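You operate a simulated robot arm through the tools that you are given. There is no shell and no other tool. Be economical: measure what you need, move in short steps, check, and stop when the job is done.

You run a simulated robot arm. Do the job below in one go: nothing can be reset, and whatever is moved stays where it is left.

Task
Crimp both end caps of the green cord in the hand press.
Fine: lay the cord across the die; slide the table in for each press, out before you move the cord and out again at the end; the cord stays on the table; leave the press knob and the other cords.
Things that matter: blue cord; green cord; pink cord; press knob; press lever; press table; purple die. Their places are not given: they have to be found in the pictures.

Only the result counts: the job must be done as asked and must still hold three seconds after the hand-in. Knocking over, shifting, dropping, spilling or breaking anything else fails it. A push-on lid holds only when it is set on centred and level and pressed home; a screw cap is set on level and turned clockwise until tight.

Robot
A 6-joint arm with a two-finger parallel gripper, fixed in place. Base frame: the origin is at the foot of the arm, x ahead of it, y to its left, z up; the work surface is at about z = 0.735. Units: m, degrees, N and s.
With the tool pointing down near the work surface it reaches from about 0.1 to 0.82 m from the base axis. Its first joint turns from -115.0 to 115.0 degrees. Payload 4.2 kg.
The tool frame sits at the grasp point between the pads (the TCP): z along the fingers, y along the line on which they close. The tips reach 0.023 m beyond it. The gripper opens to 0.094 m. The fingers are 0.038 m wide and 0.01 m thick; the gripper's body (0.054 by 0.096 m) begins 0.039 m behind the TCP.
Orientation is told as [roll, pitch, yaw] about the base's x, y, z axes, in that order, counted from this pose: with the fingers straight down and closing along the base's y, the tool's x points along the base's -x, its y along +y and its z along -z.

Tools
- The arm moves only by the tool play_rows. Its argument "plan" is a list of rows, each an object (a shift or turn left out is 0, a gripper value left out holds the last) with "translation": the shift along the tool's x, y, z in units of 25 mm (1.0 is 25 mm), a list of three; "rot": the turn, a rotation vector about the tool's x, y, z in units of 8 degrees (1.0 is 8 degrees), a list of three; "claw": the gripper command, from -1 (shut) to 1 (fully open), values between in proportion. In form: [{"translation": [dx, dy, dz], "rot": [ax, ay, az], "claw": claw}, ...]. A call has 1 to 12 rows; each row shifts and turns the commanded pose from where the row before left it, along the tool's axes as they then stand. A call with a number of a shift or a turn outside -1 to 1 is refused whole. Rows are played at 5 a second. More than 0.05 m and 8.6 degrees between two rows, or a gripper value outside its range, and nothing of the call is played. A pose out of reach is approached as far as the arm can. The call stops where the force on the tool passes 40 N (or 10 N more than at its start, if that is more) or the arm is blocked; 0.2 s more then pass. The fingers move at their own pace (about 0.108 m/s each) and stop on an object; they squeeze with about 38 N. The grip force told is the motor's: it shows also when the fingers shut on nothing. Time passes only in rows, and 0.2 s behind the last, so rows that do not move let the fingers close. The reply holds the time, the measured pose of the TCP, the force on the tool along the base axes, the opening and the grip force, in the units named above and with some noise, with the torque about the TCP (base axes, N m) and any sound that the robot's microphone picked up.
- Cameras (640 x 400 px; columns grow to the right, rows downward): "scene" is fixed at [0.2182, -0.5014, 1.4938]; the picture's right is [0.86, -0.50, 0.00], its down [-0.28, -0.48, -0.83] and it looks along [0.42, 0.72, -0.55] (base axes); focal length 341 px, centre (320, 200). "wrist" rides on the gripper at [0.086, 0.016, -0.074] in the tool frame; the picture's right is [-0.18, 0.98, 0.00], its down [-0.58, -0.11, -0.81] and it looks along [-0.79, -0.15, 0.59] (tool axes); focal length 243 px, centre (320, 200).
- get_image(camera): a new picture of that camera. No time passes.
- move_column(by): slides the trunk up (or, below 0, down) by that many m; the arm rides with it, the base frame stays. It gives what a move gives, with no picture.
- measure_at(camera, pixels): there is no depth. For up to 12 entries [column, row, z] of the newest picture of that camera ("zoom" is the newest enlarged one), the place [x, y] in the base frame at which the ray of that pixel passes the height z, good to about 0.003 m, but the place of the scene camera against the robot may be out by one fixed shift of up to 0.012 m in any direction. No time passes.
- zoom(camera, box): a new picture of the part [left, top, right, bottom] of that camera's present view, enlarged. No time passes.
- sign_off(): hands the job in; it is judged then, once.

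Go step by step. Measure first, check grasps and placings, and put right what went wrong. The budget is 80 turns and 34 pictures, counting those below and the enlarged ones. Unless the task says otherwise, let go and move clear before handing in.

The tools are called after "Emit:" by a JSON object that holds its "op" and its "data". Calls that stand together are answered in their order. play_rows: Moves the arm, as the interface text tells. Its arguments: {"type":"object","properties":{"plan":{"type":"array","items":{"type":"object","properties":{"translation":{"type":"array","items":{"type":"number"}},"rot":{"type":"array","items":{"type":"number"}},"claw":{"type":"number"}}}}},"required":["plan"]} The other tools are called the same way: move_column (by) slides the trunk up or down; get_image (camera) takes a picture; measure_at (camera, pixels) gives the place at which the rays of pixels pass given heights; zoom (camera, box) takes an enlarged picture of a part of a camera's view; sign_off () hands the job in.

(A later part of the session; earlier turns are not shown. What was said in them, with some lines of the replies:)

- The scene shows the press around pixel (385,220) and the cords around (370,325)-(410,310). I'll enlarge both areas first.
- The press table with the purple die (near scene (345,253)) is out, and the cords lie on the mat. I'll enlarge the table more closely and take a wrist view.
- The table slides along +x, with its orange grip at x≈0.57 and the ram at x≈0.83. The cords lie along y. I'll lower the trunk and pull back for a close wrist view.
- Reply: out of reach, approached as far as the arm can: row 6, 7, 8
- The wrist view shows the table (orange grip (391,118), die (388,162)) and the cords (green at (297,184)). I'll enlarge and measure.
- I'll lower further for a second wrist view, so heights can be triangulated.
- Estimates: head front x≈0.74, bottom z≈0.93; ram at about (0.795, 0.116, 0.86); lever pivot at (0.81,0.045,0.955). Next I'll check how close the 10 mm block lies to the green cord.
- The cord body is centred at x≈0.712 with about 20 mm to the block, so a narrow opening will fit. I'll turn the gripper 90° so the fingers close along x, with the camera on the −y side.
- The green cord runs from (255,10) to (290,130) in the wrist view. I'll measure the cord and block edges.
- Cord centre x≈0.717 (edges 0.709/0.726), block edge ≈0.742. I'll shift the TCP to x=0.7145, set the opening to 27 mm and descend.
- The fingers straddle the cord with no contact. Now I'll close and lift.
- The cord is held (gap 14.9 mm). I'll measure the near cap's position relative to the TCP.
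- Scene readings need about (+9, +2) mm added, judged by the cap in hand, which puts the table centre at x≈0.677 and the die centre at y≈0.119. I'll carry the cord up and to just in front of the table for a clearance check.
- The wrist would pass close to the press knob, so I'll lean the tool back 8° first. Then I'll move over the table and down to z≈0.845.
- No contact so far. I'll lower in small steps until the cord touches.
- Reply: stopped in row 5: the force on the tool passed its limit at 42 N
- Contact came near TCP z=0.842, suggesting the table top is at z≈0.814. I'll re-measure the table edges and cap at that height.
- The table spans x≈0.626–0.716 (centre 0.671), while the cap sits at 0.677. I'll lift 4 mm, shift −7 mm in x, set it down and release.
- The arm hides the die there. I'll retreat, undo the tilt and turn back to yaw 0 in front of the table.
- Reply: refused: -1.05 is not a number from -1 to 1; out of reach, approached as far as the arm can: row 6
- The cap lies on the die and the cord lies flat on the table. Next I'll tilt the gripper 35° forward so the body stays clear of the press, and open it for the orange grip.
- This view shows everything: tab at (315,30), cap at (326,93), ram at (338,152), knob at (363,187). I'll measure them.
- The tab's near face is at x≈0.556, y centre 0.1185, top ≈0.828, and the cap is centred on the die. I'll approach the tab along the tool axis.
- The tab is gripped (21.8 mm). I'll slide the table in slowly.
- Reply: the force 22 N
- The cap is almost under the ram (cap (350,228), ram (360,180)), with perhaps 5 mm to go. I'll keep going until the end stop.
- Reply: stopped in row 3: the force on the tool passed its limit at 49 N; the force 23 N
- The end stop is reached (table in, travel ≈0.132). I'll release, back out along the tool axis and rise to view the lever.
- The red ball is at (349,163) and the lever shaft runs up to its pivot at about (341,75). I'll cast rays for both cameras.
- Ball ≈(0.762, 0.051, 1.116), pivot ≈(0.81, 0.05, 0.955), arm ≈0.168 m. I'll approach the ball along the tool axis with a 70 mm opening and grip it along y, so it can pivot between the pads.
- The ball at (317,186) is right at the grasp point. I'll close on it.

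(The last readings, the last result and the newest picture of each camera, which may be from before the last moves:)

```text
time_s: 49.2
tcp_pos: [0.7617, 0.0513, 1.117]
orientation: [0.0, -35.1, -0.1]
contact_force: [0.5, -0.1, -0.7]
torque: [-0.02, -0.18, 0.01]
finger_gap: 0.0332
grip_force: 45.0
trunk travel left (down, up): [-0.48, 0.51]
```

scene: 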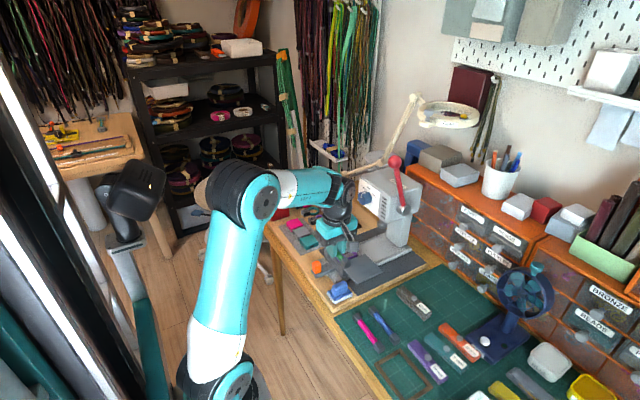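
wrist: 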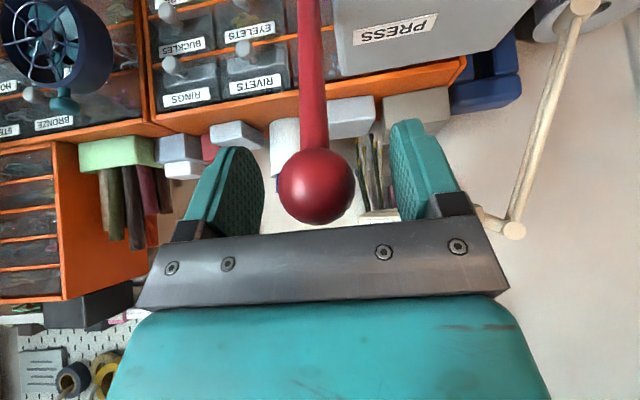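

The ball is held. I'll start the arc forward and down with a short trial.

Emit:
{"op": "play_rows", "data": {"plan": [{"translation": [0.454, 0, -0.133]}, {"translation": [0.463, 0, -0.1]}, {"translation": [0.466, 0, -0.068]}, {}]}}

```text
time_s: 50.2
tcp_pos: [0.7275, 0.0513, 1.1027]
orientation: [0.0, -35.0, 0.0]
contact_force: [12.8, -1.2, -3.3]
torque: [0.0, -1.17, -0.04]
finger_gap: 0.0333
grip_force: 44.8
trunk travel left (down, up): [-0.48, 0.51]
```

The lever follows with a mild return force, so I'll continue.

Emit:
{"op": "play_rows", "data": {"plan": [{"translation": [0.468, 0, -0.035]}, {"translation": [0.472, 0, -0.003]}, {"translation": [0.471, 0, 0.031]}, {"translation": [0.469, 0, 0.062]}, {}]}}

```text
time_s: 51.4
tcp_pos: [0.6906, 0.052, 1.0751]
orientation: [0.0, -35.0, -0.1]
contact_force: [10.5, 4.8, 5.7]
torque: [0.07, -1.19, -0.01]
finger_gap: 0.0331
grip_force: 44.6
trunk travel left (down, up): [-0.48, 0.51]
```

Emit:
{"op": "play_rows", "data": {"plan": [{"translation": [0.463, 0, 0.096]}, {"translation": [0.455, 0, 0.126]}, {"translation": [0.443, 0, 0.158]}, {"translation": [0.432, 0, 0.191]}, {}]}}

```text
time_s: 52.6
tcp_pos: [0.6615, 0.053, 1.0372]
orientation: [-0.1, -35.0, -0.1]
contact_force: [9.6, -1.3, 7.6]
torque: [-0.07, -1.07, 0.05]
finger_gap: 0.0332
grip_force: 44.5
trunk travel left (down, up): [-0.48, 0.51]
```

Emit:
{"op": "play_rows", "data": {"plan": [{"translation": [0.418, 0, 0.22]}, {"translation": [0.4, 0, 0.248]}, {"translation": [0.385, 0, 0.277]}, {"translation": [0.363, 0, 0.302]}, {}]}}

```text
time_s: 53.8
tcp_pos: [0.6454, 0.0522, 0.9936]
orientation: [0.0, -35.1, 0.0]
contact_force: [-0.5, 0.9, 13.3]
torque: [0.03, -1.17, 0.02]
finger_gap: 0.0332
grip_force: 45.2
trunk travel left (down, up): [-0.48, 0.51]
```

Emit:
{"op": "play_rows", "data": {"plan": [{"translation": [0.341, 0, 0.327]}, {"translation": [0.317, 0, 0.349]}, {"translation": [0.294, 0, 0.37]}, {"translation": [0.265, 0, 0.391]}, {}]}}

```text
time_s: 55.0
tcp_pos: [0.6401, 0.0523, 0.9489]
orientation: [0.1, -35.2, -0.1]
contact_force: [-0.2, 3.4, 33.3]
torque: [-0.04, -0.1, 0.03]
finger_gap: 0.0333
grip_force: 44.6
trunk travel left (down, up): [-0.48, 0.51]
```

The force is rising to 33 N, which is press contact or the end of stroke. I'll push a little further.

Emit:
{"op": "play_rows", "data": {"plan": [{"translation": [0.12, 0, 0.2]}, {"translation": [0.12, 0, 0.2]}, {}]}}

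```text
time_s: 55.4
tcp_pos: [0.6402, 0.052, 0.9479]
orientation: [0.4, -35.4, -0.1]
contact_force: [-17.4, -2.0, 19.1]
torque: [0.07, 0.81, 0.04]
finger_gap: 0.0329
grip_force: 45.1
trunk travel left (down, up): [-0.48, 0.51]
stopped in row 2: the force on the tool passed its limit at 48 N (the readings are from after the stop); the commanded pose is now the measured one
```

Emit:
{"op": "play_rows", "data": {"plan": [{"translation": [0.09, 0, 0.13]}, {"translation": [0.09, 0, 0.13]}, {"translation": [0.05, 0, 0.07]}, {}]}}

```text
time_s: 55.8
tcp_pos: [0.6405, 0.0525, 0.9463]
orientation: [0.5, -35.8, -0.3]
contact_force: [-22.4, -4.5, 18.2]
torque: [0.03, 0.42, 0.0]
finger_gap: 0.0328
grip_force: 45.2
trunk travel left (down, up): [-0.48, 0.51]
stopped in row 2: the force on the tool passed its limit at 44 N (the readings are from after the stop); the commanded pose is now the measured one
```

It is blocked firmly. I'll use one picture to see whether the ram is down on the cap.

Emit:
{"op": "zoom", "data": {"camera": "scene", "box": [328, 190, 424, 250]}}

```text
6.67 times, centred on (376, 220) of scene
```

zoom: 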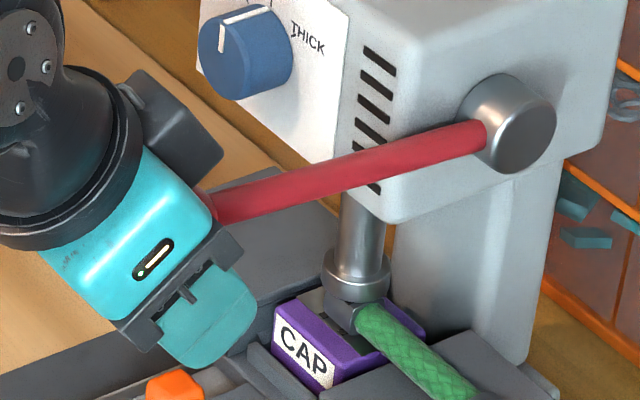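

The ram is squarely on the cap, so that is the full stroke. I'll guide the lever back up the same arc.

Emit:
{"op": "play_rows", "data": {"plan": [{"translation": [-0.265, 0, -0.391]}, {"translation": [-0.294, 0, -0.37]}, {"translation": [-0.317, 0, -0.349]}, {"translation": [-0.341, 0, -0.327]}, {"translation": [-0.363, 0, -0.302]}, {"translation": [-0.385, 0, -0.277]}, {"translation": [-0.4, 0, -0.248]}, {"translation": [-0.418, 0, -0.22]}, {"translation": [-0.432, 0, -0.191]}, {"translation": [-0.443, 0, -0.158]}]}}

Emit:
{"op": "play_rows", "data": {"plan": [{"translation": [-0.455, 0, -0.126]}, {"translation": [-0.463, 0, -0.096]}, {"translation": [-0.469, 0, -0.062]}, {"translation": [-0.471, 0, -0.031]}, {"translation": [-0.472, 0, 0.003]}, {"translation": [-0.468, 0, 0.035]}, {"translation": [-0.466, 0, 0.068]}, {"translation": [-0.463, 0, 0.1]}, {"translation": [-0.35, 0, 0.1]}, {}]}}

```text
time_s: 58.0
tcp_pos: [0.6746, 0.0528, 1.0571]
orientation: [0.5, -35.9, -0.2]
contact_force: [-0.4, 0.7, 0.5]
torque: [0.01, -0.01, 0.01]
finger_gap: 0.0001
grip_force: 43.0
trunk travel left (down, up): [-0.48, 0.51]
```

```text
time_s: 59.4
tcp_pos: [0.7223, 0.0516, 1.0989]
orientation: [0.2, -34.5, -0.1]
contact_force: [-17.8, -1.1, -3.6]
torque: [0.0, -0.13, 0.01]
finger_gap: 0.0002
grip_force: 43.0
trunk travel left (down, up): [-0.48, 0.51]
stopped in row 7: the force on the tool passed its limit at 55 N (the readings are from after the stop); the commanded pose is now the measured one
```

The ball slipped free on the way back and the lever sprang up by itself; my closed fingers are now resting on it. I'll back off, open and go round to the table grip.

Emit:
{"op": "play_rows", "data": {"plan": [{"translation": [0.3, 0, -0.5]}, {"translation": [0, 0, -1]}, {"translation": [0, 0, -1]}, {"translation": [0, 0, -1]}, {"translation": [0, 0, -0.5], "claw": 0.1}]}}

Emit:
{"op": "play_rows", "data": {"plan": [{"translation": [0.9, 0.343, 0.44]}, {"translation": [0.9, 0.343, 0.44]}, {"translation": [0.9, 0.343, 0.44]}, {"translation": [0.9, 0.343, 0.44]}, {"translation": [0.9, 0.343, 0.44]}, {"translation": [0.9, 0.343, 0.44]}, {"translation": [0.9, 0.343, 0.44]}, {"translation": [0.9, 0.343, 0.44]}, {}]}}

```text
time_s: 60.6
tcp_pos: [0.6606, 0.0505, 1.1776]
orientation: [0.1, -34.7, -0.2]
contact_force: [-0.2, -0.4, -0.4]
torque: [0.0, 0.01, -0.01]
finger_gap: 0.0521
grip_force: 0.0
trunk travel left (down, up): [-0.48, 0.51]
```

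```text
time_s: 62.6
tcp_pos: [0.5632, 0.1204, 1.0043]
orientation: [0.2, -34.6, 0.0]
contact_force: [-0.4, -0.2, -0.3]
torque: [0.0, -0.01, 0.0]
finger_gap: 0.0516
grip_force: 0.1
trunk travel left (down, up): [-0.48, 0.51]
```

Emit:
{"op": "play_rows", "data": {"plan": [{"translation": [-0.25, -0.03, 1]}, {"translation": [0, 0, 1]}, {"translation": [0, 0, 1]}, {"translation": [0, 0, 1]}, {"translation": [0, 0, 1]}, {"translation": [0, 0, 1]}, {"translation": [0, 0, 1]}, {"translation": [0, 0, 0.8]}, {"translation": [0, 0, 0.5]}, {"translation": [0, 0, 0.42]}, {}]}}

Emit:
{"op": "play_rows", "data": {"plan": [{"claw": -0.3}, {"claw": -1}, {}, {}]}}

```text
time_s: 65.0
tcp_pos: [0.6927, 0.1213, 0.8266]
orientation: [0.2, -34.8, -0.1]
contact_force: [-0.1, 0.0, -0.8]
torque: [0.03, -0.02, 0.0]
finger_gap: 0.0514
grip_force: 0.1
trunk travel left (down, up): [-0.48, 0.51]
```

```text
time_s: 66.0
tcp_pos: [0.6928, 0.119, 0.8265]
orientation: [0.2, -34.7, -0.1]
contact_force: [-0.4, -2.3, -0.6]
torque: [-0.32, -0.21, 0.19]
finger_gap: 0.0216
grip_force: 45.0
trunk travel left (down, up): [-0.48, 0.51]
```

The tab is gripped again. I'll pull the table out slowly.

Emit:
{"op": "play_rows", "data": {"plan": [{"translation": [0.165, 0, -0.114]}, {"translation": [0.247, 0, -0.17]}, {"translation": [0.37, 0, -0.256]}, {"translation": [0.37, 0, -0.256]}, {"translation": [0.37, 0, -0.256]}, {"translation": [0.37, 0, -0.256]}, {"translation": [0.37, 0, -0.256]}, {"translation": [0.37, 0, -0.256]}, {"translation": [0.37, 0, -0.256]}, {"translation": [0.33, 0, -0.227]}, {"translation": [0.247, 0, -0.17]}, {"translation": [0.165, 0, -0.114]}]}}

Emit:
{"op": "play_rows", "data": {"plan": [{"translation": [0.165, 0, -0.114]}, {"translation": [0.165, 0, -0.114]}, {"translation": [0.165, 0, -0.114]}, {"translation": [0.165, 0, -0.114]}, {"translation": [0.08, 0, -0.057]}, {"translation": [0.08, 0, -0.057]}, {}]}}

```text
time_s: 68.6
tcp_pos: [0.5783, 0.1205, 0.8261]
orientation: [0.1, -34.7, 0.0]
contact_force: [1.3, -8.7, -2.2]
torque: [-0.26, -1.41, 0.09]
finger_gap: 0.0217
grip_force: 44.7
trunk travel left (down, up): [-0.48, 0.51]
```

```text
time_s: 70.2
tcp_pos: [0.5562, 0.1201, 0.8271]
orientation: [0.3, -35.0, -0.3]
contact_force: [35.6, -3.3, 0.8]
torque: [-0.57, -0.81, 0.38]
finger_gap: 0.0219
grip_force: 45.6
trunk travel left (down, up): [-0.48, 0.51]
```

The table is at its outer stop (+35 N). I'll release, back out along the tool axis to the earlier viewpoint and look.

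Emit:
{"op": "play_rows", "data": {"plan": [{"translation": [-0.08, 0, 0.057], "claw": -0.4}, {"claw": 0}, {"claw": 0.1}, {}, {"translation": [0, 0, -0.5]}, {"translation": [0, 0, -1]}, {"translation": [0, 0, -1]}, {"translation": [0, 0, -1]}, {"translation": [0, 0, -1]}, {"translation": [0, 0, -1]}, {"translation": [0, 0, -1]}, {"translation": [0, 0, -1]}]}}

Emit:
{"op": "zoom", "data": {"camera": "wrist", "box": [240, 0, 432, 120]}}

```text
time_s: 72.8
tcp_pos: [0.4497, 0.1199, 0.9809]
orientation: [0.2, -34.8, 0.0]
contact_force: [0.6, -0.7, -0.2]
torque: [-0.01, 0.01, -0.01]
finger_gap: 0.0516
grip_force: 0.0
trunk travel left (down, up): [-0.48, 0.51]
```

```text
3.33 times, centred on (336, 60) of wrist
```

zoom: 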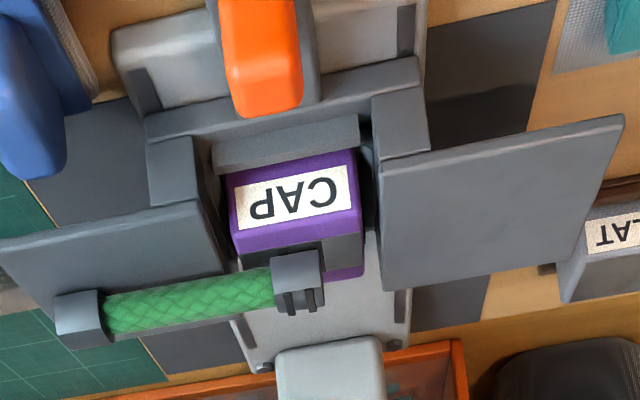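

The far cap now shows two crimp notches at (298,298). I'll measure the cord and table positions.

Emit:
{"op": "measure_at", "data": {"camera": "zoom", "pixels": [[195, 202, 0.814], [5, 240, 0.814], [382, 165, 0.814], [270, 300, 0.825], [104, 320, 0.825], [190, 308, 0.825], [78, 300, 0.818], [294, 262, 0.818], [274, 305, 0.825], [320, 300, 0.825], [225, 85, 0.828]]}}

```text
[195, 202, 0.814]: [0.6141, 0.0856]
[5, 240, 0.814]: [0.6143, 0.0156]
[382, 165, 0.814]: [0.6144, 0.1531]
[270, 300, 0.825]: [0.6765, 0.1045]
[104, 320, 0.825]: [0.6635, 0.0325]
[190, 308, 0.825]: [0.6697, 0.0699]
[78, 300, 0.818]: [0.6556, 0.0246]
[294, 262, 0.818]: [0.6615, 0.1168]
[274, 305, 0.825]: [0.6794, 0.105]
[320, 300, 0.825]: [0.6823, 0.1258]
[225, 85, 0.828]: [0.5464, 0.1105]
```

The cord is at x≈0.664, y centre≈0.070, and the table now sits about 6 mm further out. I'll turn back to yaw 90 with a 14° lean for the regrasp.

Emit:
{"op": "play_rows", "data": {"plan": [{"rot": [0, 1, 0], "claw": -0.36}, {"rot": [0, 1, 0]}, {"rot": [0, 1, 0]}, {"rot": [0, 1, 0]}, {"rot": [0, 0.35, 0]}]}}

Emit:
{"op": "play_rows", "data": {"plan": [{"rot": [0, 0, -1]}, {"rot": [0, 0, -1]}, {"rot": [0, 0, -1]}, {"rot": [0, 0, -1]}, {"rot": [0, 0, -1]}, {"rot": [0, 0, -1]}, {"rot": [0, 0, -1]}, {"rot": [0, 0, -1]}, {"rot": [0, 0, -1]}, {"rot": [0, 0, -1]}, {"rot": [0, 0, -1]}, {"rot": [0, 0, -0.25]}]}}

Emit:
{"op": "play_rows", "data": {"plan": [{"rot": [0.875, 0, 0]}, {"rot": [0.875, 0, 0]}, {}]}}

```text
time_s: 74.0
tcp_pos: [0.4492, 0.1206, 0.9813]
orientation: [0.1, 0.3, -0.1]
contact_force: [0.2, -0.2, 1.0]
torque: [-0.02, -0.03, 0.01]
finger_gap: 0.0301
grip_force: 0.0
trunk travel left (down, up): [-0.48, 0.51]
```

```text
time_s: 76.6
tcp_pos: [0.4491, 0.1191, 0.9802]
orientation: [0.1, -0.3, 90.1]
contact_force: [0.7, -0.5, -0.2]
torque: [0.0, -0.03, 0.02]
finger_gap: 0.03
grip_force: 0.2
trunk travel left (down, up): [-0.48, 0.51]
```

```text
time_s: 77.4
tcp_pos: [0.449, 0.1202, 0.9801]
orientation: [-14.0, -0.2, 90.0]
contact_force: [-0.3, 0.3, 0.0]
torque: [-0.01, -0.01, 0.02]
finger_gap: 0.0302
grip_force: 0.0
trunk travel left (down, up): [-0.48, 0.51]
```

Emit:
{"op": "play_rows", "data": {"plan": [{"translation": [0.245, -0.89, 0.686]}, {"translation": [0.245, -0.89, 0.686]}, {"translation": [0.245, -0.89, 0.686]}, {"translation": [0.245, -0.89, 0.686]}, {"translation": [0.245, -0.89, 0.686]}, {"translation": [0.245, -0.89, 0.686]}, {"translation": [0.245, -0.89, 0.686]}, {"translation": [0.245, -0.89, 0.686]}, {}]}}

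Emit:
{"op": "get_image", "data": {"camera": "wrist"}}

```text
time_s: 79.4
tcp_pos: [0.6546, 0.072, 0.8898]
orientation: [-13.9, -0.1, 90.0]
contact_force: [-0.4, -0.9, -0.4]
torque: [0.0, -0.03, 0.02]
finger_gap: 0.0302
grip_force: 0.0
trunk travel left (down, up): [-0.48, 0.51]
```

```text
1 pictures are left
```

wrist: 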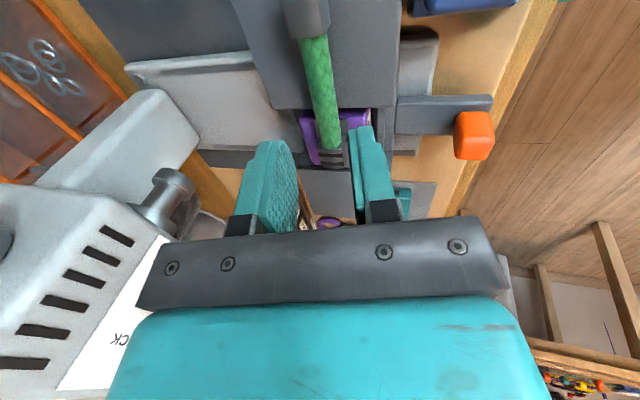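

Emit:
{"op": "measure_at", "data": {"camera": "wrist", "pixels": [[316, 45, 0.824], [321, 80, 0.824], [327, 120, 0.824], [330, 145, 0.824], [246, 30, 0.814], [399, 30, 0.814], [266, 85, 0.814], [396, 85, 0.814], [304, 118, 0.814], [368, 112, 0.814], [303, 37, 0.824], [332, 160, 0.814]]}}

```text
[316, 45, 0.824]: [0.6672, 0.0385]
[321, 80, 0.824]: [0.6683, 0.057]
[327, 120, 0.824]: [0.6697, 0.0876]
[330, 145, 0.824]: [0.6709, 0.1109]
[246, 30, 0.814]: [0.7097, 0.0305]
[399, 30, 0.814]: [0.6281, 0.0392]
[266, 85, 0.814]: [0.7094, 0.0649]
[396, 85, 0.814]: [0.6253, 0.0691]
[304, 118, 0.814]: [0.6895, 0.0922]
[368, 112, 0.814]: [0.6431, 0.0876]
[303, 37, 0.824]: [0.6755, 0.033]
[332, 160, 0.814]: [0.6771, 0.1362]
```

The cord axis is at x≈0.668 and the die centre at ≈0.666. I'll descend to grasp at x 0.667.

Emit:
{"op": "play_rows", "data": {"plan": [{"translation": [0, 0.056, 0.6]}, {"translation": [0, 0.05, 0.6]}, {"translation": [0, 0.05, 0.4]}, {"translation": [0, 0, 0.2]}, {"translation": [0, 0, 0.115]}, {}]}}

Emit:
{"op": "play_rows", "data": {"plan": [{"claw": -0.5}, {"claw": -0.7}, {"claw": -1}, {}, {}]}}

```text
time_s: 80.8
tcp_pos: [0.6623, 0.0716, 0.8423]
orientation: [-13.9, -0.2, 89.9]
contact_force: [0.1, -0.4, 0.0]
torque: [0.03, 0.04, -0.01]
finger_gap: 0.03
grip_force: 0.1
trunk travel left (down, up): [-0.48, 0.51]
```

```text
time_s: 82.0
tcp_pos: [0.6634, 0.0726, 0.8449]
orientation: [-14.0, -0.2, 90.1]
contact_force: [-1.2, 0.3, 14.7]
torque: [-0.04, 0.07, 0.27]
finger_gap: 0.0154
grip_force: 38.0
trunk travel left (down, up): [-0.48, 0.51]
```

The cord is gripped (15.4 mm). I'll lift 30 mm and shift +y by 95 mm.

Emit:
{"op": "play_rows", "data": {"plan": [{"translation": [0, -0.09, -0.37]}, {"translation": [0, -0.1, -0.4]}, {"translation": [0, -0.1, -0.4]}, {}]}}

Emit:
{"op": "play_rows", "data": {"plan": [{"translation": [-0.5, 0, 0]}, {"translation": [-0.6, 0, 0]}, {"translation": [-0.6, 0, 0]}, {"translation": [-0.6, 0, 0]}, {"translation": [-0.6, 0, 0]}, {"translation": [-0.5, 0, 0]}, {"translation": [-0.42, 0, 0]}, {}]}}

```text
time_s: 83.0
tcp_pos: [0.6625, 0.0715, 0.8729]
orientation: [-13.9, -0.2, 90.1]
contact_force: [-0.4, -0.5, 0.1]
torque: [0.04, 0.0, 0.01]
finger_gap: 0.0151
grip_force: 38.1
trunk travel left (down, up): [-0.48, 0.51]
```

```text
time_s: 84.8
tcp_pos: [0.6622, 0.1662, 0.8721]
orientation: [-13.9, -0.2, 90.0]
contact_force: [1.1, -1.0, -0.8]
torque: [0.01, -0.02, 0.01]
finger_gap: 0.0147
grip_force: 37.3
trunk travel left (down, up): [-0.48, 0.51]
```

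Emit:
{"op": "play_rows", "data": {"plan": [{"translation": [0, 0.08, 0.33]}, {"translation": [0, 0.08, 0.33]}, {"translation": [0, 0.06, 0.25]}, {}]}}

Emit:
{"op": "play_rows", "data": {"plan": [{"translation": [0, 0.02, 0.08]}, {"translation": [0, 0.02, 0.08]}, {}]}}

```text
time_s: 85.8
tcp_pos: [0.6627, 0.1673, 0.8495]
orientation: [-13.9, -0.2, 90.0]
contact_force: [-0.4, 0.4, -1.0]
torque: [0.02, 0.03, 0.0]
finger_gap: 0.0148
grip_force: 37.8
trunk travel left (down, up): [-0.48, 0.51]
```

```text
time_s: 86.6
tcp_pos: [0.663, 0.167, 0.8471]
orientation: [-13.9, -0.2, 90.0]
contact_force: [-0.4, -1.1, 2.8]
torque: [-0.22, 0.01, -0.02]
finger_gap: 0.0148
grip_force: 37.6
trunk travel left (down, up): [-0.48, 0.51]
```

Emit:
{"op": "play_rows", "data": {"plan": [{"translation": [0, 0.01, 0.05]}, {"translation": [0, 0.01, 0.04]}, {}]}}

Emit:
{"op": "play_rows", "data": {"plan": [{"claw": -0.75}, {"claw": -0.6}, {"claw": -0.45}, {"claw": -0.36}, {}]}}

```text
time_s: 87.4
tcp_pos: [0.663, 0.1668, 0.8449]
orientation: [-14.2, -0.3, 89.9]
contact_force: [0.8, -0.1, 23.2]
torque: [-1.12, 0.04, 0.01]
finger_gap: 0.0146
grip_force: 37.6
trunk travel left (down, up): [-0.48, 0.51]
```

```text
time_s: 88.6
tcp_pos: [0.663, 0.1675, 0.8437]
orientation: [-13.9, -0.2, 90.0]
contact_force: [-0.3, -1.3, 0.3]
torque: [-0.04, 0.02, 0.01]
finger_gap: 0.0303
grip_force: 0.0
trunk travel left (down, up): [-0.48, 0.51]
```

Released cleanly. I'll back off and turn to the tab pose as before.

Emit:
{"op": "play_rows", "data": {"plan": [{"translation": [0, 0, -0.6]}, {"translation": [0, 0, -0.9]}, {"translation": [0, 0, -0.9]}, {"translation": [0.237, 0.875, -0.62]}, {"translation": [0.237, 0.875, -0.62]}, {"translation": [0.237, 0.875, -0.62]}, {"translation": [0.237, 0.875, -0.62]}, {"translation": [0.237, 0.875, -0.62]}, {"translation": [0.237, 0.875, -0.62]}, {"translation": [0.237, 0.875, -0.62]}, {"translation": [0.237, 0.875, -0.62]}]}}

Emit:
{"op": "play_rows", "data": {"plan": [{"rot": [-0.875, 0, 0]}, {"rot": [-0.875, 0, 0]}, {}]}}

Emit:
{"op": "play_rows", "data": {"plan": [{"rot": [0, 0, 1]}, {"rot": [0, 0, 1]}, {"rot": [0, 0, 1]}, {"rot": [0, 0, 1]}, {"rot": [0, 0, 1]}, {"rot": [0, 0, 1]}, {"rot": [0, 0, 1]}, {"rot": [0, 0, 1]}, {"rot": [0, 0, 1]}, {"rot": [0, 0, 1]}, {"rot": [0, 0, 1]}, {"rot": [0, 0, 0.25]}]}}

Emit:
{"op": "play_rows", "data": {"plan": [{"rot": [0, -1, 0], "claw": 0.1}, {"rot": [0, -1, 0]}, {"rot": [0, -1, 0]}, {"rot": [0, -1, 0]}, {"rot": [0, -0.375, 0]}, {}]}}

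```text
time_s: 91.0
tcp_pos: [0.4481, 0.1179, 0.9814]
orientation: [-14.0, -0.1, 90.1]
contact_force: [0.0, -0.1, 0.0]
torque: [0.02, 0.03, 0.02]
finger_gap: 0.03
grip_force: 0.0
trunk travel left (down, up): [-0.48, 0.51]
```

```text
time_s: 91.8
tcp_pos: [0.4502, 0.1182, 0.9805]
orientation: [0.3, -0.2, 89.9]
contact_force: [0.0, 0.9, -0.2]
torque: [0.0, 0.01, -0.01]
finger_gap: 0.03
grip_force: 0.0
trunk travel left (down, up): [-0.48, 0.51]
```

```text
time_s: 94.4
tcp_pos: [0.4484, 0.1193, 0.98]
orientation: [0.2, 0.1, -0.1]
contact_force: [-0.8, -0.2, -0.3]
torque: [-0.02, -0.01, 0.01]
finger_gap: 0.0301
grip_force: 0.1
trunk travel left (down, up): [-0.48, 0.51]
```

```text
time_s: 95.8
tcp_pos: [0.449, 0.1191, 0.9805]
orientation: [0.2, -35.1, -0.1]
contact_force: [0.6, -0.2, 0.4]
torque: [-0.03, 0.0, 0.01]
finger_gap: 0.0519
grip_force: 0.0
trunk travel left (down, up): [-0.48, 0.51]
```

I'll use the last picture to check the second placement.

Emit:
{"op": "zoom", "data": {"camera": "wrist", "box": [240, 0, 432, 120]}}

```text
3.33 times, centred on (336, 60) of wrist
```

zoom: 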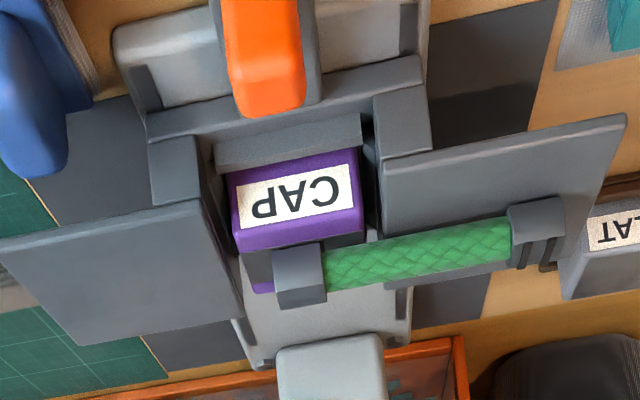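

The uncrimped cap sits at (299,275), the same spot on the die as the first, with the cord on the left wing. I'll grip the tab again and slide in.

Emit:
{"op": "play_rows", "data": {"plan": [{"translation": [-0.04, 0.02, 1]}, {"translation": [0, 0, 1]}, {"translation": [0, 0, 1]}, {"translation": [0, 0, 1]}, {"translation": [0, 0, 1]}, {"translation": [0, 0, 1]}, {"translation": [0, 0, 0.6]}, {"translation": [0, 0, 0.5]}, {"translation": [0, 0, 0.39]}, {}]}}

Emit:
{"op": "play_rows", "data": {"plan": [{"claw": -0.3}, {"claw": -1}, {}, {}]}}

Emit:
{"op": "play_rows", "data": {"plan": [{"translation": [-0.163, 0, 0.112]}, {"translation": [-0.244, 0, 0.168]}, {"translation": [-0.325, 0, 0.224]}, {"translation": [-0.325, 0, 0.224]}, {"translation": [-0.325, 0, 0.224]}, {"translation": [-0.325, 0, 0.224]}, {"translation": [-0.325, 0, 0.224]}, {"translation": [-0.325, 0, 0.224]}, {"translation": [-0.325, 0, 0.224]}, {"translation": [-0.244, 0, 0.168]}, {"translation": [-0.163, 0, 0.112]}, {}]}}

```text
time_s: 98.0
tcp_pos: [0.5561, 0.1204, 0.8262]
orientation: [0.1, -34.9, -0.2]
contact_force: [0.2, 0.4, -0.3]
torque: [0.01, 0.0, -0.01]
finger_gap: 0.0516
grip_force: 0.0
trunk travel left (down, up): [-0.48, 0.51]
```

```text
time_s: 99.0
tcp_pos: [0.556, 0.1196, 0.8264]
orientation: [0.2, -34.9, -0.1]
contact_force: [0.2, -0.9, -0.3]
torque: [-0.44, -0.16, 0.14]
finger_gap: 0.0217
grip_force: 45.3
trunk travel left (down, up): [-0.48, 0.51]
```

```text
time_s: 101.6
tcp_pos: [0.6503, 0.1213, 0.8268]
orientation: [0.3, -34.7, -0.1]
contact_force: [-0.4, -4.5, -12.1]
torque: [-0.17, 1.46, -0.02]
finger_gap: 0.0215
grip_force: 45.2
trunk travel left (down, up): [-0.48, 0.51]
```

Sliding well (x=0.650). I'll continue slowly to the end stop.

Emit:
{"op": "play_rows", "data": {"plan": [{"translation": [-0.2, 0, 0.15]}, {"translation": [-0.2, 0, 0.14]}, {"translation": [-0.2, 0, 0.14]}, {"translation": [-0.2, 0, 0.14]}, {"translation": [-0.16, 0, 0.112]}, {"translation": [-0.12, 0, 0.084]}, {}]}}

Emit:
{"op": "play_rows", "data": {"plan": [{"translation": [-0.1, 0, 0.07]}, {"translation": [-0.1, 0, 0.07]}, {"translation": [-0.08, 0, 0.057]}, {"translation": [-0.08, 0, 0.057]}, {"translation": [-0.08, 0, 0.057]}, {}]}}

```text
time_s: 103.2
tcp_pos: [0.6843, 0.1196, 0.8263]
orientation: [0.1, -34.9, -0.3]
contact_force: [1.3, -9.6, -14.1]
torque: [-0.65, -0.16, 0.1]
finger_gap: 0.0217
grip_force: 44.9
trunk travel left (down, up): [-0.48, 0.51]
```

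```text
time_s: 104.6
tcp_pos: [0.6947, 0.1194, 0.827]
orientation: [0.1, -34.6, -0.1]
contact_force: [-38.8, -9.8, 6.2]
torque: [-0.26, 0.76, 0.08]
finger_gap: 0.0218
grip_force: 45.3
trunk travel left (down, up): [-0.48, 0.51]
```

At the end stop again (−39 N). I'll release, retreat and return to the lever ball by the same path.

Emit:
{"op": "play_rows", "data": {"plan": [{"translation": [0.07, 0, -0.05], "claw": -0.4}, {"claw": 0}, {"claw": 0.1}, {}, {"translation": [0, 0, -0.5]}, {"translation": [0, 0, -1]}, {"translation": [0, 0, -1]}, {"translation": [0, 0, -1]}, {"translation": [0, 0, -1]}, {"translation": [0, 0, -1]}, {"translation": [0, 0, -0.5]}]}}

Emit:
{"op": "play_rows", "data": {"plan": [{"translation": [-0.163, -0.32, -0.965]}, {"translation": [-0.163, -0.32, -0.965]}, {"translation": [-0.163, -0.32, -0.965]}, {"translation": [-0.163, -0.32, -0.965]}, {"translation": [-0.163, -0.32, -0.965]}, {"translation": [-0.163, -0.32, -0.965]}, {"translation": [-0.163, -0.32, -0.965]}, {"translation": [-0.163, -0.32, -0.965]}, {"translation": [-0.163, -0.32, -0.965]}, {"translation": [-0.163, -0.32, -0.965]}, {}]}}

```text
time_s: 107.0
tcp_pos: [0.6093, 0.12, 0.9505]
orientation: [0.2, -34.9, -0.1]
contact_force: [-0.4, 0.0, 0.3]
torque: [0.0, 0.0, -0.04]
finger_gap: 0.0516
grip_force: 0.0
trunk travel left (down, up): [-0.48, 0.51]
```

```text
time_s: 109.4
tcp_pos: [0.5049, 0.0377, 1.1699]
orientation: [0.2, -34.9, -0.1]
contact_force: [1.2, -0.5, -0.9]
torque: [0.04, 0.01, -0.04]
finger_gap: 0.0517
grip_force: 0.0
trunk travel left (down, up): [-0.48, 0.51]
```

Emit:
{"op": "play_rows", "data": {"plan": [{"translation": [-0.9, 0.069, 0.575], "claw": 0.5}, {"translation": [-0.9, 0.069, 0.575]}, {"translation": [-0.9, 0.069, 0.575]}, {"translation": [-0.9, 0.069, 0.575]}, {"translation": [-0.9, 0.069, 0.575]}, {"translation": [-0.9, 0.069, 0.575]}, {"translation": [-0.9, 0.069, 0.575]}, {"translation": [-0.9, 0.069, 0.575]}, {"translation": [0, 0, 0.8]}, {"translation": [0, 0, 0.8]}, {"translation": [0, 0, 0.7]}, {"translation": [0, 0, 0.73]}]}}

Emit:
{"op": "play_rows", "data": {"plan": [{"claw": 0}, {"claw": -1}, {}, {}]}}

```text
time_s: 112.0
tcp_pos: [0.7619, 0.0529, 1.1183]
orientation: [0.3, -34.8, -0.1]
contact_force: [-0.4, 0.0, -0.4]
torque: [-0.02, 0.02, 0.01]
finger_gap: 0.0706
grip_force: 0.1
trunk travel left (down, up): [-0.48, 0.51]
```

```text
time_s: 113.0
tcp_pos: [0.7617, 0.0513, 1.1168]
orientation: [0.2, -35.0, -0.2]
contact_force: [0.4, -3.4, -1.3]
torque: [-0.02, -0.09, 0.0]
finger_gap: 0.033
grip_force: 45.2
trunk travel left (down, up): [-0.48, 0.51]
```

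The ball is gripped exactly as before (33.0 mm). I'll pull through the same arc.

Emit:
{"op": "play_rows", "data": {"plan": [{"translation": [0.454, 0, -0.133]}, {"translation": [0.463, 0, -0.1]}, {"translation": [0.466, 0, -0.068]}, {"translation": [0.468, 0, -0.035]}, {"translation": [0.472, 0, -0.003]}, {"translation": [0.471, 0, 0.031]}, {"translation": [0.469, 0, 0.062]}, {"translation": [0.463, 0, 0.096]}, {"translation": [0.455, 0, 0.126]}, {"translation": [0.443, 0, 0.158]}, {"translation": [0.432, 0, 0.191]}, {}]}}

Emit:
{"op": "play_rows", "data": {"plan": [{"translation": [0.418, 0, 0.22]}, {"translation": [0.4, 0, 0.248]}, {"translation": [0.385, 0, 0.277]}, {"translation": [0.363, 0, 0.302]}, {"translation": [0.341, 0, 0.327]}, {"translation": [0.317, 0, 0.349]}, {"translation": [0.294, 0, 0.37]}, {"translation": [0.265, 0, 0.391]}, {}]}}

Emit:
{"op": "play_rows", "data": {"plan": [{"translation": [0.12, 0, 0.2]}, {"translation": [0.12, 0, 0.2]}, {}]}}

```text
time_s: 115.6
tcp_pos: [0.663, 0.0524, 1.0366]
orientation: [0.3, -34.9, -0.2]
contact_force: [3.3, -16.8, 11.5]
torque: [0.01, -1.11, 0.01]
finger_gap: 0.0331
grip_force: 45.2
trunk travel left (down, up): [-0.48, 0.51]
```

```text
time_s: 117.3
tcp_pos: [0.6404, 0.0524, 0.9611]
orientation: [0.1, -35.1, -0.7]
contact_force: [-11.6, -16.0, 10.8]
torque: [-0.05, 0.34, -0.18]
finger_gap: 0.0335
grip_force: 45.4
trunk travel left (down, up): [-0.48, 0.51]
stopped in row 8: the force on the tool passed its limit at 41 N (the readings are from after the stop); the commanded pose is now the measured one
```

```text
time_s: 118.3
tcp_pos: [0.6427, 0.0521, 0.9496]
orientation: [0.2, -35.6, -0.9]
contact_force: [-8.9, -13.5, 13.3]
torque: [0.06, 0.89, -0.18]
finger_gap: 0.033
grip_force: 44.5
trunk travel left (down, up): [-0.48, 0.51]
stopped in row 3: the force on the tool passed its limit at 40 N (the readings are from after the stop); the commanded pose is now the measured one
```

It's near the bottom (0.9496, against 0.946–0.948 before). I'll push a little more to match.

Emit:
{"op": "play_rows", "data": {"plan": [{"translation": [0.09, -0.03, 0.13]}, {"translation": [0.09, 0, 0.13]}, {"translation": [0.05, 0, 0.07]}, {}]}}

Emit:
{"op": "play_rows", "data": {"plan": [{"translation": [0.09, 0, 0.13]}, {"translation": [0.09, 0, 0.13]}, {"translation": [0.05, 0, 0.07]}, {}]}}

```text
time_s: 118.8
tcp_pos: [0.6439, 0.0526, 0.949]
orientation: [0.4, -36.3, -1.1]
contact_force: [-19.7, -12.3, 19.6]
torque: [0.14, 0.65, -0.03]
finger_gap: 0.033
grip_force: 45.0
trunk travel left (down, up): [-0.48, 0.51]
stopped in row 2: the force on the tool passed its limit at 44 N (the readings are from after the stop); the commanded pose is now the measured one
```

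```text
time_s: 119.1
tcp_pos: [0.6438, 0.0523, 0.9493]
orientation: [0.6, -36.5, -1.3]
contact_force: [-26.5, -14.7, 16.8]
torque: [0.26, -0.13, 0.04]
finger_gap: 0.0331
grip_force: 44.9
trunk travel left (down, up): [-0.48, 0.51]
stopped in row 1: the force on the tool passed its limit at 44 N (the readings are from after the stop); the commanded pose is now the measured one
```

Part of the load is radial, pushing +x into the lever. I'll relax that by moving −x, then push straight down.

Emit:
{"op": "play_rows", "data": {"plan": [{"translation": [0.17, -0.05, -0.03]}, {"translation": [0.06, 0, 0.08]}, {}]}}

Emit:
{"op": "play_rows", "data": {"plan": [{"translation": [0.07, 0, 0.1]}, {"translation": [0.07, 0, 0.1]}, {"translation": [0.07, 0, 0.1]}, {}]}}

```text
time_s: 119.8
tcp_pos: [0.6442, 0.0524, 0.9489]
orientation: [0.9, -37.5, -1.9]
contact_force: [-0.6, -11.3, 14.7]
torque: [0.18, 1.27, 0.0]
finger_gap: 0.0332
grip_force: 44.8
trunk travel left (down, up): [-0.48, 0.51]
stopped in row 3: the force on the tool passed its limit at 46 N (the readings are from after the stop); the commanded pose is now the measured one
```

```text
time_s: 120.2
tcp_pos: [0.6448, 0.0523, 0.9494]
orientation: [1.0, -37.8, -2.1]
contact_force: [-15.6, -18.5, 18.1]
torque: [0.26, 0.83, -0.04]
finger_gap: 0.0332
grip_force: 45.2
trunk travel left (down, up): [-0.48, 0.51]
stopped in row 2: the force on the tool passed its limit at 43 N (the readings are from after the stop); the commanded pose is now the measured one
```

It is stopped hard at the same place repeatedly, so this is full stroke like the first. I'll correct the pitch drift and guide the lever back up.

Emit:
{"op": "play_rows", "data": {"plan": [{"translation": [-0.2, 0, -0.2], "rot": [0, 0.17, 0]}, {"translation": [-0.28, 0, -0.37], "rot": [0, 0.17, 0]}, {"translation": [-0.317, 0, -0.349]}, {"translation": [-0.341, 0, -0.327]}, {"translation": [-0.363, 0, -0.302]}, {}]}}

```text
time_s: 120.7
tcp_pos: [0.6437, 0.0524, 0.9537]
orientation: [0.9, -36.5, -2.2]
contact_force: [-25.0, -19.0, 11.9]
torque: [0.3, -0.86, -0.13]
finger_gap: 0.0331
grip_force: 45.2
trunk travel left (down, up): [-0.48, 0.51]
stopped in row 2: the force on the tool passed its limit at 42 N (the readings are from after the stop); the commanded pose is now the measured one
```

I'll open instead and back out along the tool axis, letting the sprung lever follow up gently.

Emit:
{"op": "play_rows", "data": {"plan": [{"translation": [0.1, 0, 0], "claw": -0.1}, {"translation": [0, 0, -0.4], "claw": 0.3}, {"translation": [0, 0, -0.8]}, {"translation": [0, 0, -0.8]}, {"translation": [0, 0, -0.8]}, {"translation": [0, 0, -0.8]}, {"translation": [0, 0, -0.8]}, {"translation": [0, 0, -0.8]}, {"translation": [0, 0, -0.8]}]}}

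```text
time_s: 122.7
tcp_pos: [0.5531, 0.0561, 1.0727]
orientation: [0.9, -36.4, -1.9]
contact_force: [0.0, 0.2, 0.1]
torque: [0.01, -0.02, -0.02]
finger_gap: 0.0609
grip_force: 0.1
trunk travel left (down, up): [-0.48, 0.51]
```

Free. I'll correct the small orientation drift and go to the point above the table grip.

Emit:
{"op": "play_rows", "data": {"plan": [{"rot": [-0.044, 0.17, -0.26], "claw": 0.1}, {"translation": [0.43, 0.85, 0.84]}, {"translation": [0.43, 0.85, 0.84]}, {"translation": [0.43, 0.85, 0.84]}, {}]}}

```text
time_s: 123.9
tcp_pos: [0.5637, 0.1179, 1.0024]
orientation: [-0.2, -34.9, 0.6]
contact_force: [0.7, -0.2, -0.4]
torque: [-0.03, 0.01, 0.0]
finger_gap: 0.0516
grip_force: 0.2
trunk travel left (down, up): [-0.48, 0.51]
```

Emit:
{"op": "play_rows", "data": {"plan": [{"translation": [-0.22, 0.05, 1]}, {"translation": [0, 0, 1]}, {"translation": [0, 0, 1]}, {"translation": [0, 0, 1]}, {"translation": [0, 0, 1]}, {"translation": [0, 0, 1]}, {"translation": [0, 0, 1]}, {"translation": [0, 0, 0.8]}, {"translation": [0, 0, 0.5]}, {"translation": [0, 0, 0.4]}, {}]}}

Emit:
{"op": "play_rows", "data": {"plan": [{"claw": -0.3}, {"claw": -1}, {}, {}]}}

Emit:
{"op": "play_rows", "data": {"plan": [{"translation": [0.165, 0, -0.114]}, {"translation": [0.247, 0, -0.172]}, {"translation": [0.37, 0, -0.258]}, {"translation": [0.37, 0, -0.258]}, {"translation": [0.37, 0, -0.258]}, {"translation": [0.37, 0, -0.258]}, {"translation": [0.37, 0, -0.258]}, {"translation": [0.37, 0, -0.258]}, {"translation": [0.37, 0, -0.258]}, {"translation": [0.33, 0, -0.23]}, {"translation": [0.247, 0, -0.172]}, {"translation": [0.165, 0, -0.114]}]}}

```text
time_s: 126.3
tcp_pos: [0.6959, 0.1218, 0.8264]
orientation: [-0.2, -35.0, 0.6]
contact_force: [-0.4, 0.3, 0.1]
torque: [0.0, 0.03, -0.01]
finger_gap: 0.0518
grip_force: 0.1
trunk travel left (down, up): [-0.48, 0.51]
```

```text
time_s: 127.3
tcp_pos: [0.6951, 0.1201, 0.8264]
orientation: [-0.3, -35.1, 0.5]
contact_force: [-1.2, -10.5, -0.6]
torque: [0.24, -0.21, -0.84]
finger_gap: 0.0219
grip_force: 45.1
trunk travel left (down, up): [-0.48, 0.51]
```

```text
time_s: 129.9
tcp_pos: [0.5793, 0.121, 0.8255]
orientation: [-0.2, -35.0, 0.7]
contact_force: [1.6, -11.9, 5.9]
torque: [0.02, -0.17, -0.86]
finger_gap: 0.0216
grip_force: 44.7
trunk travel left (down, up): [-0.48, 0.51]
5 turns are left
```

The table is nearly out and few turns remain. I'll pull the last 22 mm to the stop.

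Emit:
{"op": "play_rows", "data": {"plan": [{"translation": [0.165, 0, -0.12]}, {"translation": [0.165, 0, -0.12]}, {"translation": [0.165, 0, -0.114]}, {"translation": [0.165, 0, -0.114]}, {"translation": [0.09, 0, -0.062]}, {}]}}

```text
time_s: 131.3
tcp_pos: [0.5587, 0.1197, 0.8274]
orientation: [-0.1, -35.2, 0.5]
contact_force: [34.8, 0.9, -1.0]
torque: [0.72, -0.78, -0.96]
finger_gap: 0.0219
grip_force: 45.2
trunk travel left (down, up): [-0.48, 0.51]
4 turns are left
```

The table is at its outer stop (+35 N). I'll release and back clear.

Emit:
{"op": "play_rows", "data": {"plan": [{"translation": [-0.06, 0, 0.043], "claw": -0.4}, {"claw": 0}, {"claw": 0.1}, {}, {"translation": [0, 0, -0.5]}, {"translation": [0, 0, -1]}, {"translation": [0, 0, -1]}, {"translation": [0, 0, -1]}, {"translation": [0, 0, -1]}, {"translation": [0, 0, -1]}, {}]}}

```text
time_s: 133.7
tcp_pos: [0.4792, 0.1195, 0.9406]
orientation: [-0.3, -35.0, 0.6]
contact_force: [-0.4, -0.8, 0.0]
torque: [-0.01, 0.0, -0.01]
finger_gap: 0.0518
grip_force: 0.0
trunk travel left (down, up): [-0.48, 0.51]
3 turns are left
```

The gripper is clear with no contact and the table is out after two full press strokes, so I'm handing in.

Emit:
{"op": "sign_off", "data": {}}

```text
The job is handed in.
```

I pressed both end caps of the green cord in the hand press and handed the job in. The table is out at its stop, the cord was left lying on it, and the arm is clear.

- **First cap:** a picture after pressing shows two crimp notches in it.
- **Second cap:** I had no pictures left to check it. The picture before the press showed it in the same spot on the die. The lever stopped hard within about 3 mm of the first stroke's end point.
- **Lever:** it slipped out of the grip on the first return, and I opened the gripper to let it go on the second. It sprang back the first time. I could not see it after the second.

I did not touch the press knob or the other cords.
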